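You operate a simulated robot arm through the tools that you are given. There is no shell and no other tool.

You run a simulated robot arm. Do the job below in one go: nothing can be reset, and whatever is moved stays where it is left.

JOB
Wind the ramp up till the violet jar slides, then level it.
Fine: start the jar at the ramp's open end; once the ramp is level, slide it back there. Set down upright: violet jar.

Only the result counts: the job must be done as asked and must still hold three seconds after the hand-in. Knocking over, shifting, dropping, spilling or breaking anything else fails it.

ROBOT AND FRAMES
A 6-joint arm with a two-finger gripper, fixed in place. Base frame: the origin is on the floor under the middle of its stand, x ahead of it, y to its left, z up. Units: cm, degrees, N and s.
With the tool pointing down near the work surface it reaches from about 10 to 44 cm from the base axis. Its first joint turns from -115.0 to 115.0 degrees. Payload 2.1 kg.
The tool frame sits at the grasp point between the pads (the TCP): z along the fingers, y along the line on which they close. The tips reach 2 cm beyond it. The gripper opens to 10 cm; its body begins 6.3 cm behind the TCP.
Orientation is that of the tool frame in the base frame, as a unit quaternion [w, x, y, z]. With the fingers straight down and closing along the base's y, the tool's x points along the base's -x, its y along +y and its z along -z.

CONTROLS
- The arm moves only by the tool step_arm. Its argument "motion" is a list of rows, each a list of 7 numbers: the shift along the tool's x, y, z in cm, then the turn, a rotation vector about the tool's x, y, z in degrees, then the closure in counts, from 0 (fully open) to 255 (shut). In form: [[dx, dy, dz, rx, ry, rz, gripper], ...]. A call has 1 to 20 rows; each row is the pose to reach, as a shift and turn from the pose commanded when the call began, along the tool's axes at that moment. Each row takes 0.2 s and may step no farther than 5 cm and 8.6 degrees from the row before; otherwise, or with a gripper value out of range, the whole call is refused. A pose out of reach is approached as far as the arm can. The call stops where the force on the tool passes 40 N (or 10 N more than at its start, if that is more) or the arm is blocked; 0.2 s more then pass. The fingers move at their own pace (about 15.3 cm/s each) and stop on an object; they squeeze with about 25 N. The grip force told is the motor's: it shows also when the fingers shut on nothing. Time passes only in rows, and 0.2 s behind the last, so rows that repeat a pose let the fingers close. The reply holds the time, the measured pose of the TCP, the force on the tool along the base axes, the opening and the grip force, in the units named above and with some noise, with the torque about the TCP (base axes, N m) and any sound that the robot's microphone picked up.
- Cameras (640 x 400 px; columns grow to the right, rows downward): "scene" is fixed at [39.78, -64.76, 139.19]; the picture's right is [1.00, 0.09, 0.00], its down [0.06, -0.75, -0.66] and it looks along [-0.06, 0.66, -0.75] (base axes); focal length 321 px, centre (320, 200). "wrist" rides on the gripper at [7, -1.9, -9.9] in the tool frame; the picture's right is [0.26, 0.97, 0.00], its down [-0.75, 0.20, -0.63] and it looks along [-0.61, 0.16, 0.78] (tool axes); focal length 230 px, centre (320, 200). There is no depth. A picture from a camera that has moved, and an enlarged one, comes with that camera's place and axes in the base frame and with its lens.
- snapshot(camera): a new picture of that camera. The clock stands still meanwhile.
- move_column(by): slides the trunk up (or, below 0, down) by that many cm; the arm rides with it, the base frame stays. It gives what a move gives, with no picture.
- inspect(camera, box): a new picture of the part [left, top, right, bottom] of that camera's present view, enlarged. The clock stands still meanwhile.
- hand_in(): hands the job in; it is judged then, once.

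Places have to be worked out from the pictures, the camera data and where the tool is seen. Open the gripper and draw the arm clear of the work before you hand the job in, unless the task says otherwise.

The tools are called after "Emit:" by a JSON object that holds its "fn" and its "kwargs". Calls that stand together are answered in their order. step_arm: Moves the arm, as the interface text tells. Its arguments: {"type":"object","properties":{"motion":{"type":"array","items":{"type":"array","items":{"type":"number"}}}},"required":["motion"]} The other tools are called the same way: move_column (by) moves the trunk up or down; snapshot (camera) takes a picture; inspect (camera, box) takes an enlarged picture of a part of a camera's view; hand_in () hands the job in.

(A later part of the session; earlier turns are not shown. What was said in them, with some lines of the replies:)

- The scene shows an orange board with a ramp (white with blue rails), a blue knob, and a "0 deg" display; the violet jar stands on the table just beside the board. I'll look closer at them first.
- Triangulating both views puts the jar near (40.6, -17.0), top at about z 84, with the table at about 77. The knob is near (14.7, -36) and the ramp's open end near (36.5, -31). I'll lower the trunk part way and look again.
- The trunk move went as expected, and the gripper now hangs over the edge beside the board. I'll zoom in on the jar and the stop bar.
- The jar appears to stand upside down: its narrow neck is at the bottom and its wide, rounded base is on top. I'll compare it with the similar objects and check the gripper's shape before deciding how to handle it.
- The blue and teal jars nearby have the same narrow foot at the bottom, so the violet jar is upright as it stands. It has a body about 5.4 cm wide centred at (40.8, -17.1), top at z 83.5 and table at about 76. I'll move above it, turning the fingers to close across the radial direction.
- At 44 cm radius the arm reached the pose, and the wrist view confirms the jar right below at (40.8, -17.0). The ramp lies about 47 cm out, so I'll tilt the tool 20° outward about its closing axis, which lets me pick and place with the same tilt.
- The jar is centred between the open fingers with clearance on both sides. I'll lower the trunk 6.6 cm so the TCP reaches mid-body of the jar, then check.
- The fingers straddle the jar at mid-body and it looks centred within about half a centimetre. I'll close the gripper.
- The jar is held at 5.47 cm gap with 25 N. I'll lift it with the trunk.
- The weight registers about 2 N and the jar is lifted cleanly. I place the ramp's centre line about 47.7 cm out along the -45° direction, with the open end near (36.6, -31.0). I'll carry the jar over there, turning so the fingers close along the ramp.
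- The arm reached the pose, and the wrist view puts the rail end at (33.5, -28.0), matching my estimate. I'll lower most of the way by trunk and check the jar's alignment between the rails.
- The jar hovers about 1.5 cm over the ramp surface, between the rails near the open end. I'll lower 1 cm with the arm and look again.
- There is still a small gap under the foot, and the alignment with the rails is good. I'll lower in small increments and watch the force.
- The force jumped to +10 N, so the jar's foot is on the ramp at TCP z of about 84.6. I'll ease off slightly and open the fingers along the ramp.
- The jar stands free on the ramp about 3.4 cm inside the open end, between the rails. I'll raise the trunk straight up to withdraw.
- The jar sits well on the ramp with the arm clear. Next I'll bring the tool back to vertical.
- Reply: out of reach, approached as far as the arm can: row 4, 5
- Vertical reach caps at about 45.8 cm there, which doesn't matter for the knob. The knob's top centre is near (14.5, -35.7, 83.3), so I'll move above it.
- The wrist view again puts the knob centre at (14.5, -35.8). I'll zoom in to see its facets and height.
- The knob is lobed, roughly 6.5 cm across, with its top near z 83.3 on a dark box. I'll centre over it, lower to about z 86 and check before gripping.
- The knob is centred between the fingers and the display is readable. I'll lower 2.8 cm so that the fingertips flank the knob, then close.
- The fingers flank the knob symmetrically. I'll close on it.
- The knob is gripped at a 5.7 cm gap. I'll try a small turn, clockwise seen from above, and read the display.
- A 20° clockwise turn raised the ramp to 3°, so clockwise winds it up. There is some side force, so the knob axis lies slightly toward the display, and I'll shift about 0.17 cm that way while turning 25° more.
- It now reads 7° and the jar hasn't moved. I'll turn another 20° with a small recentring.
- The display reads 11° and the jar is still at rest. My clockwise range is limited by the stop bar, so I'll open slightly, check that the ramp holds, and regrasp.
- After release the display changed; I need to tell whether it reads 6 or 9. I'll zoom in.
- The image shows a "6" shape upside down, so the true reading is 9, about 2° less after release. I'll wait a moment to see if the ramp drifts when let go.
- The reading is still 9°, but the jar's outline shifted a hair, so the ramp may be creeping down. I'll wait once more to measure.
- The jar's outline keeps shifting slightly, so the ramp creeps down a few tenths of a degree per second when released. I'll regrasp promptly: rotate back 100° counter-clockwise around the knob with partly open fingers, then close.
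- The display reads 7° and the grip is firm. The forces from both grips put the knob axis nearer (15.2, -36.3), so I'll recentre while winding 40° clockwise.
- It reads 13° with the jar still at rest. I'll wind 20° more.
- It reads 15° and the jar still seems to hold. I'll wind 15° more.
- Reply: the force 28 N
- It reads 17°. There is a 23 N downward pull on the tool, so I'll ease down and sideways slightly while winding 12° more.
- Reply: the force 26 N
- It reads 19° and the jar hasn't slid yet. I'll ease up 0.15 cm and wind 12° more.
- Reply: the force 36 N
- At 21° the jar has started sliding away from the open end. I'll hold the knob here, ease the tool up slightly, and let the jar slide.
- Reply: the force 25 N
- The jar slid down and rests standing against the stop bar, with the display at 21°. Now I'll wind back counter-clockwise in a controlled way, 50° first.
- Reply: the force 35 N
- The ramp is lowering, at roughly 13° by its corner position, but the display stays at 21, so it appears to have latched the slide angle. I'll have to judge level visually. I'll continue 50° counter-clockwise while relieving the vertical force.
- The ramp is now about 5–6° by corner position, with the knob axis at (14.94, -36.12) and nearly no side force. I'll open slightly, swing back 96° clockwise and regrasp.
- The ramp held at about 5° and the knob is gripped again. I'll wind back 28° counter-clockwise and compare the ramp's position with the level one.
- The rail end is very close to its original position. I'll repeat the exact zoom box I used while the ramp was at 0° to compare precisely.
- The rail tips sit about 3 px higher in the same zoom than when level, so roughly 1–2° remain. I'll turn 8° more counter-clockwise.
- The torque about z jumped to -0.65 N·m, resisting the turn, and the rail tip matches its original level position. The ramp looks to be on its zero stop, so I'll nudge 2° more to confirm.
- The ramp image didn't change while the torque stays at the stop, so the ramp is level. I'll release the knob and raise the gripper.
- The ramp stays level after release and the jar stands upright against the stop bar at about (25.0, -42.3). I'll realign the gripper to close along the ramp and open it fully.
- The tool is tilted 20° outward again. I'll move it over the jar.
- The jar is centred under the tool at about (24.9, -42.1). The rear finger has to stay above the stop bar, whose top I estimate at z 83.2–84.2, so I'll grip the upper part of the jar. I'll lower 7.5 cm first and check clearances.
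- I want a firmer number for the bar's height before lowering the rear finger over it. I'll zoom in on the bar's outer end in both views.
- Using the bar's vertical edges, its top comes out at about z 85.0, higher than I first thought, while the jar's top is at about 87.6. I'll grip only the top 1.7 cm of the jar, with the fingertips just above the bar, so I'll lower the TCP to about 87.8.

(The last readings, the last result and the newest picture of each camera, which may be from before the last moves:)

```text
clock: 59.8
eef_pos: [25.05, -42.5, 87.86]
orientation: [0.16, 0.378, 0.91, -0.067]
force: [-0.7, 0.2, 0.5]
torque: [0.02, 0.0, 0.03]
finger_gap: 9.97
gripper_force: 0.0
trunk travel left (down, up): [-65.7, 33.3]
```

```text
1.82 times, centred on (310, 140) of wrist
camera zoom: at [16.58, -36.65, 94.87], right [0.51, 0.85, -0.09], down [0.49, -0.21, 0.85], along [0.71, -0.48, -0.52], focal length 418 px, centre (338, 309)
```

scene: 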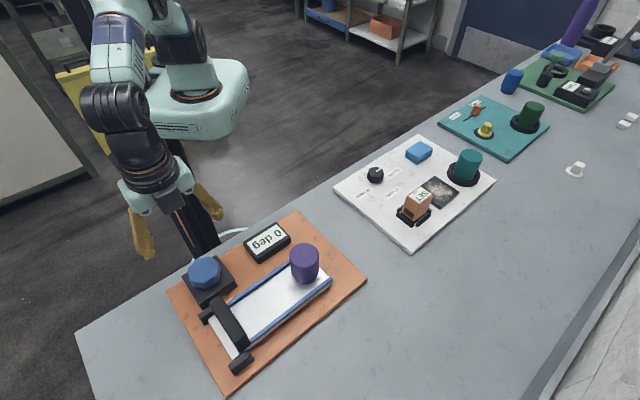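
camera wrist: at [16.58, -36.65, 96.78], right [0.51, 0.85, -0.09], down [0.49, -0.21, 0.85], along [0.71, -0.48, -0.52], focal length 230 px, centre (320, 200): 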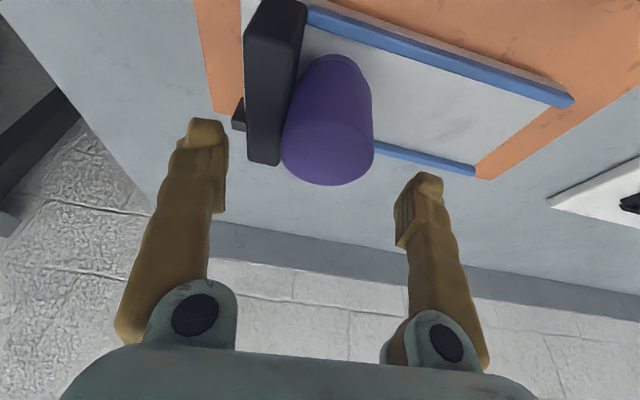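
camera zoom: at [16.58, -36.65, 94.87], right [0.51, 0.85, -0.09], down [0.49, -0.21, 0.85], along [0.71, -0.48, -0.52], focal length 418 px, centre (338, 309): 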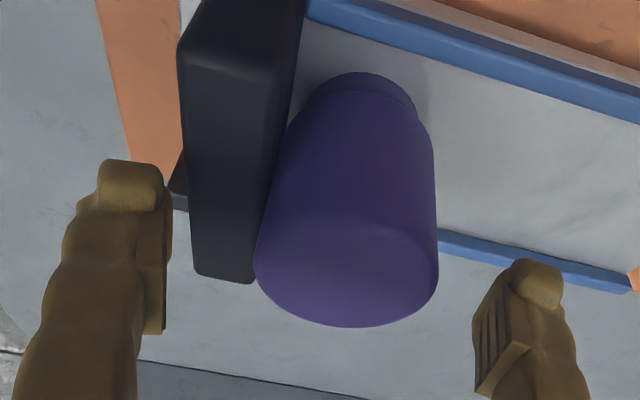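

The fingertips clear the bar, with the jar about 0.3 cm inward and 0.25 cm toward the open end of the tool. I'll adjust by that, biased so the rear finger touches first, and close gently.

Emit:
{"fn": "step_arm", "kwargs": {"motion": [[0.17, 0.2, 0.02, 0, 0, 0, 0], [0.33, 0.4, 0.04, 0, 0, 0, 0], [0.33, 0.4, 0.04, 0, 0, 0, 50], [0.33, 0.4, 0.04, 0, 0, 0, 80], [0.33, 0.4, 0.04, 0, 0, 0, 95], [0.33, 0.4, 0.04, 0, 0, 0, 105], [0.33, 0.4, 0.04, 0, 0, 0, 115], [0.33, 0.4, 0.04, 0, 0, 0, 125], [0.33, 0.4, 0.04, 0, 0, 0, 255], [0.33, 0.4, 0.04, 0, 0, 0, 255]]}}

Emit:
{"fn": "inspect", "kwargs": {"camera": "scene", "box": [195, 260, 285, 350]}}

Emit:
{"fn": "inspect", "kwargs": {"camera": "wrist", "box": [160, 30, 460, 250]}}

```text
clock: 62.0
eef_pos: [25.0, -41.99, 87.75]
orientation: [0.16, 0.378, 0.91, -0.067]
force: [1.0, -0.5, 0.2]
torque: [-0.02, 0.01, 0.01]
finger_gap: 5.47
gripper_force: 25.1
trunk travel left (down, up): [-65.7, 33.3]
```

```text
4.44 times, centred on (240, 305) of scene
camera zoom: at [39.78, -64.76, 139.19], right [1.0, 0.09, 0.0], down [0.06, -0.75, -0.66], along [-0.06, 0.66, -0.75], focal length 1426 px, centre (676, -267)
```

zoom: 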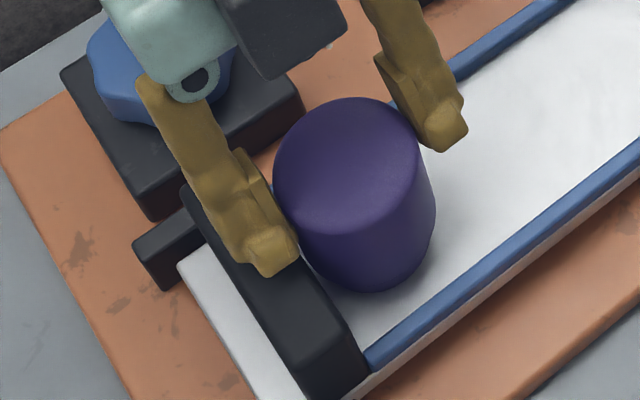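

```text
1.82 times, centred on (310, 140) of wrist
camera zoom: at [16.7, -36.17, 94.73], right [0.51, 0.85, -0.09], down [0.49, -0.21, 0.85], along [0.71, -0.48, -0.52], focal length 418 px, centre (338, 309)
```

zoom: 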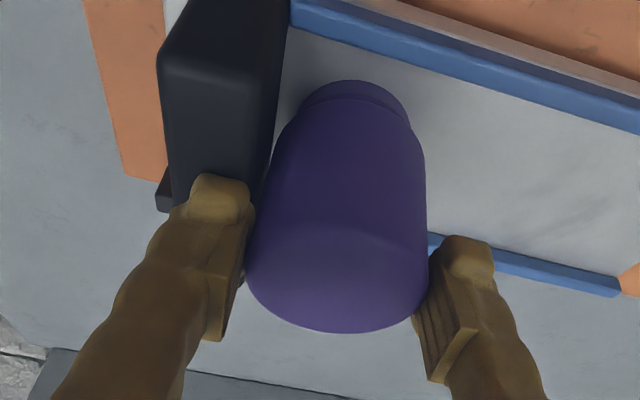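

The jar is gripped upright near its top, clear of the bar. I'll now slide it 12.6 cm along the level ramp toward the open end.

Emit:
{"fn": "step_arm", "kwargs": {"motion": [[0, 0.6, 0, 0, 0, 0, 255], [0, 1.4, 0, 0, 0, 0, 255], [0, 2.4, 0, 0, 0, 0, 255], [0, 3.4, 0, 0, 0, 0, 255], [0, 4.4, 0, 0, 0, 0, 255], [0, 5.4, 0, 0, 0, 0, 255], [0, 6.3, 0, 0, 0, 0, 255], [0, 6.3, 0, 0, 0, 0, 255]]}}

Emit:
{"fn": "inspect", "kwargs": {"camera": "scene", "box": [180, 210, 340, 350]}}

Emit:
{"fn": "snapshot", "kwargs": {"camera": "wrist"}}

```text
clock: 63.8
eef_pos: [29.55, -37.5, 87.77]
orientation: [0.161, 0.377, 0.91, -0.066]
force: [-0.9, 0.0, 0.4]
torque: [0.04, -0.03, 0.02]
finger_gap: 5.46
gripper_force: 24.6
trunk travel left (down, up): [-65.7, 33.3]
```

```text
2.86 times, centred on (260, 280) of scene
camera zoom: at [39.78, -64.76, 139.19], right [1.0, 0.09, 0.0], down [0.06, -0.75, -0.66], along [-0.06, 0.66, -0.75], focal length 916 px, centre (491, -29)
```

zoom: 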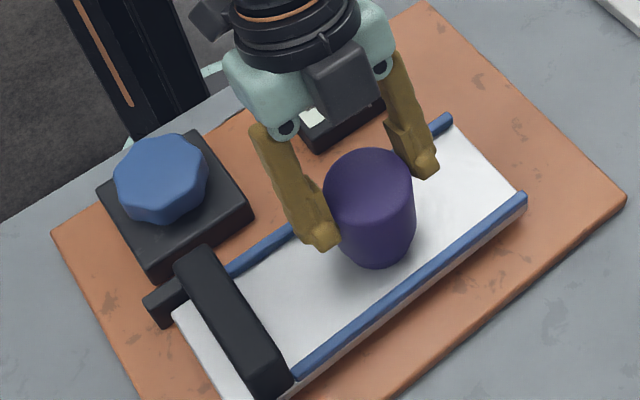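

```text
taken
camera wrist: at [21.21, -31.72, 94.79], right [0.51, 0.85, -0.09], down [0.49, -0.21, 0.85], along [0.71, -0.48, -0.52], focal length 230 px, centre (320, 200)
```

wrist: 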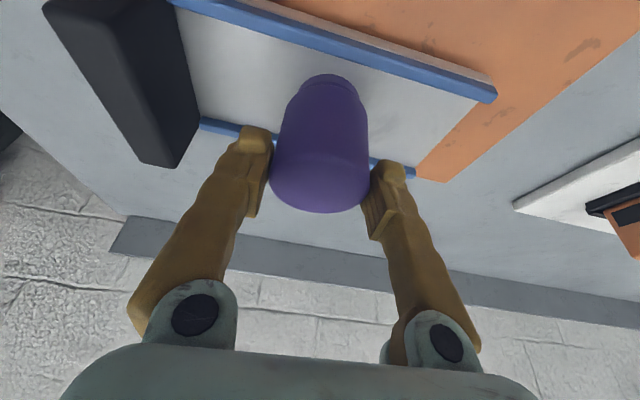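

The jar is sliding smoothly upright with negligible force. I'll continue 6.2 cm to the open end.

Emit:
{"fn": "step_arm", "kwargs": {"motion": [[0, 0.8, 0, 0, 0, 0, 255], [0, 1.8, 0, 0, 0, 0, 255], [0, 2.8, 0, 0, 0, 0, 255], [0, 3.8, 0, 0, 0, 0, 255], [0, 4.8, 0, 0, 0, 0, 255], [0, 5.6, 0, 0, 0, 0, 255], [0, 6.2, 0, 0, 0, 0, 255], [0, 6.2, 0, 0, 0, 0, 255]]}}

Emit:
{"fn": "inspect", "kwargs": {"camera": "scene", "box": [260, 210, 350, 300]}}

Emit:
{"fn": "snapshot", "kwargs": {"camera": "wrist"}}

```text
clock: 65.6
eef_pos: [33.77, -33.1, 87.87]
orientation: [0.161, 0.377, 0.91, -0.067]
force: [-0.8, -0.9, 3.7]
torque: [-0.04, 0.02, 0.01]
finger_gap: 5.48
gripper_force: 25.0
trunk travel left (down, up): [-65.7, 33.3]
```

```text
4.44 times, centred on (305, 255) of scene
camera zoom: at [39.78, -64.76, 139.19], right [1.0, 0.09, 0.0], down [0.06, -0.75, -0.66], along [-0.06, 0.66, -0.75], focal length 1426 px, centre (387, -44)
```

zoom: 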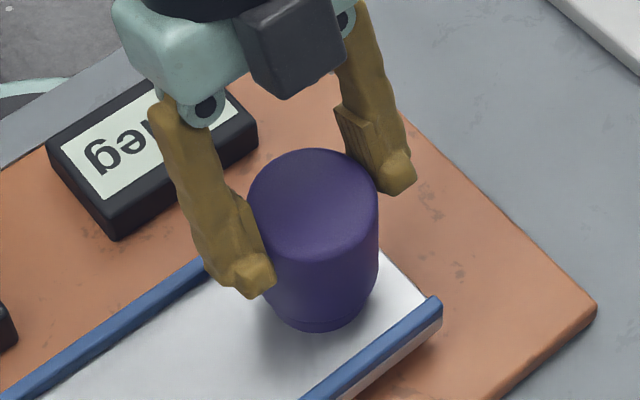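

```text
taken
camera wrist: at [25.45, -27.29, 94.71], right [0.51, 0.85, -0.09], down [0.49, -0.2, 0.85], along [0.71, -0.48, -0.52], focal length 230 px, centre (320, 200)
```

wrist: 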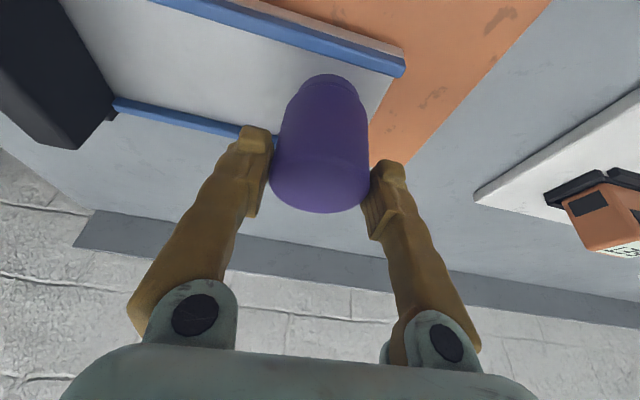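

The jar is back within about 0.2 cm of where it started at the open end. I'll slide it 0.25 cm further to match and then open the fingers.

Emit:
{"fn": "step_arm", "kwargs": {"motion": [[0, 0.15, 0, 0, 0, 0, 255], [0, 0.25, 0, 0, 0, 0, 255], [0, 0.25, 0, 0, 0, 0, 255], [0, 0.25, 0, 0, 0, 0, 112], [0, 0.25, 0, 0, 0, 0, 100], [0, 0.25, 0, 0, 0, 0, 80], [0, 0.25, 0, 0, 0, 0, 40], [0, 0.25, 0, 0, 0, 0, 0], [0, 0.25, 0, 0, 0, 0, 0]]}}

Emit:
{"fn": "inspect", "kwargs": {"camera": "scene", "box": [260, 210, 350, 300]}}

Emit:
{"fn": "snapshot", "kwargs": {"camera": "wrist"}}

```text
clock: 67.6
eef_pos: [34.08, -32.99, 87.63]
orientation: [0.16, 0.378, 0.909, -0.067]
force: [0.0, -0.1, -0.2]
torque: [0.03, -0.01, 0.0]
finger_gap: 9.99
gripper_force: 0.1
trunk travel left (down, up): [-65.7, 33.3]
```

```text
4.44 times, centred on (305, 255) of scene
camera zoom: at [39.78, -64.76, 139.19], right [1.0, 0.09, 0.0], down [0.06, -0.75, -0.66], along [-0.06, 0.66, -0.75], focal length 1426 px, centre (387, -44)
```

zoom: 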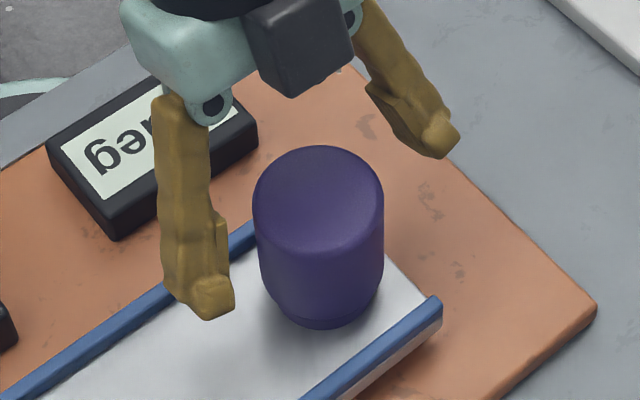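

```text
taken
camera wrist: at [25.71, -27.15, 94.67], right [0.51, 0.85, -0.09], down [0.49, -0.21, 0.85], along [0.71, -0.48, -0.52], focal length 230 px, centre (320, 200)
```

wrist: 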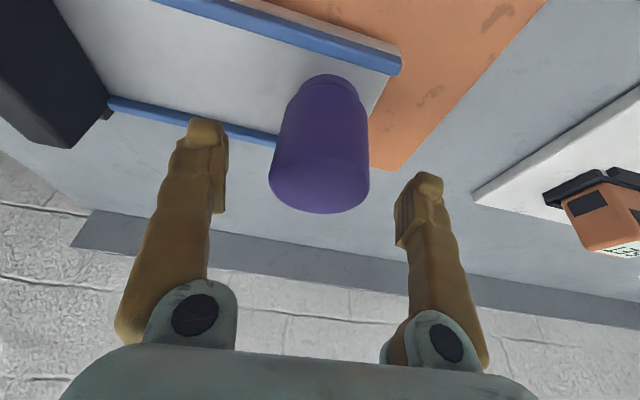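

The jar stands free and upright at the open end, matching its starting position. I'll raise the gripper straight up and then draw the arm back.

Emit:
{"fn": "move_column", "kwargs": {"by": 14}}

Emit:
{"fn": "step_arm", "kwargs": {"motion": [[2.8, 0, -1.0, 0, 0, 0, 0], [5.6, 0, -2.0, 0, 0, 0, 0], [8.4, 0, -3.0, 0, 0, 0, 0], [11.2, 0, -4.0, 0, 0, 0, 0], [14.0, 0, -5.0, 0, 0, 0, 0], [14.0, 0, -5.0, 0, 0, 0, 0]]}}

Emit:
{"fn": "snapshot", "kwargs": {"camera": "scene"}}

Emit:
{"fn": "inspect", "kwargs": {"camera": "scene", "box": [160, 200, 350, 380]}}

Emit:
{"fn": "inspect", "kwargs": {"camera": "scene", "box": [260, 210, 350, 300]}}

```text
clock: 69.3
eef_pos: [34.14, -33.05, 101.69]
orientation: [0.16, 0.379, 0.909, -0.067]
force: [-0.4, -0.1, 0.5]
torque: [0.01, 0.02, 0.0]
finger_gap: 9.99
gripper_force: 0.1
trunk travel left (down, up): [-79.7, 19.3]
```

```text
clock: 70.7
eef_pos: [23.57, -22.49, 101.56]
orientation: [0.161, 0.378, 0.91, -0.066]
force: [0.0, -0.3, -0.5]
torque: [0.01, 0.03, -0.02]
finger_gap: 10.0
gripper_force: 0.0
trunk travel left (down, up): [-79.7, 19.3]
```

```text
taken
```

scene: 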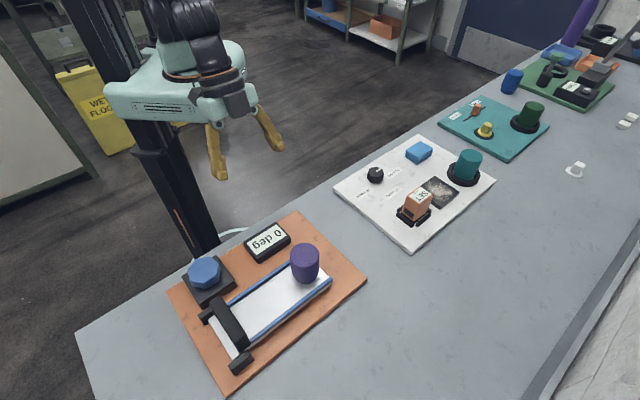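

```text
2.22 times, centred on (255, 290) of scene
camera zoom: at [39.78, -64.76, 139.19], right [1.0, 0.09, 0.0], down [0.06, -0.75, -0.66], along [-0.06, 0.66, -0.75], focal length 713 px, centre (464, 0)
```

zoom: 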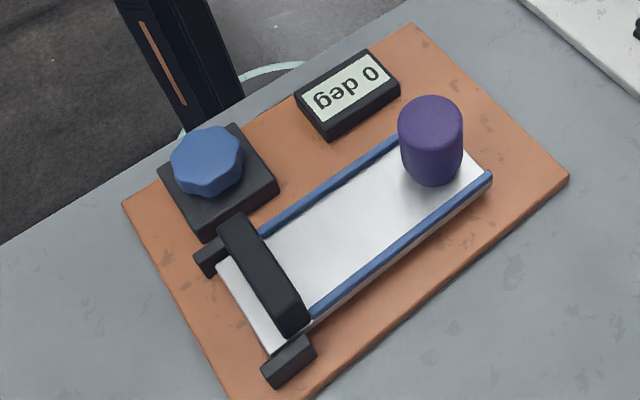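

```text
4.44 times, centred on (305, 255) of scene
camera zoom: at [39.78, -64.76, 139.19], right [1.0, 0.09, 0.0], down [0.06, -0.75, -0.66], along [-0.06, 0.66, -0.75], focal length 1426 px, centre (387, -44)
```

zoom: 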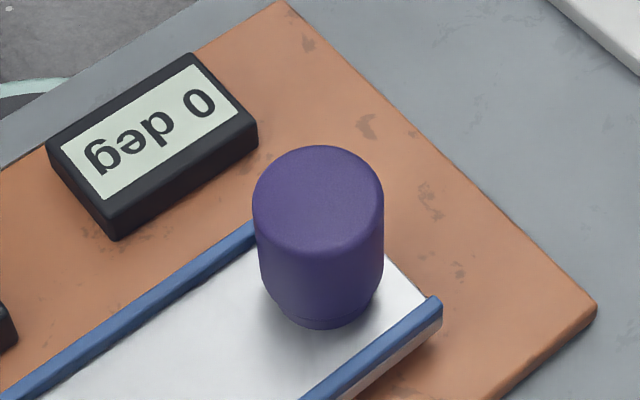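

The display shows 0° again, the ramp is level, the jar stands upright at the open end, and the arm is clear with the gripper open. Nothing else has moved, so I'm handing in.

Emit:
{"fn": "hand_in", "kwargs": {}}

```text
The job is handed in.
```

The job is done and handed in; I haven't seen the verdict.

- **Start:** I set the violet jar on the ramp about 3 cm inside the open end.
- **Slide:** I wound the knob clockwise until the jar slid. The display read 21°, and the jar ran down to the stop bar and stayed standing.
- **Level:** I wound the ramp back to its zero stop.
- **Return:** I gripped the jar near its top and slid it back along the level ramp to within a few millimetres of where it started.

In the last pictures the display reads 0 deg and the jar stands at the open end. The gripper is open and clear of the work, and nothing else looks disturbed.

**Upright:** I took the jar to be upright with its narrow end down. It stood that way at the start, and so do the similar jars on the table.
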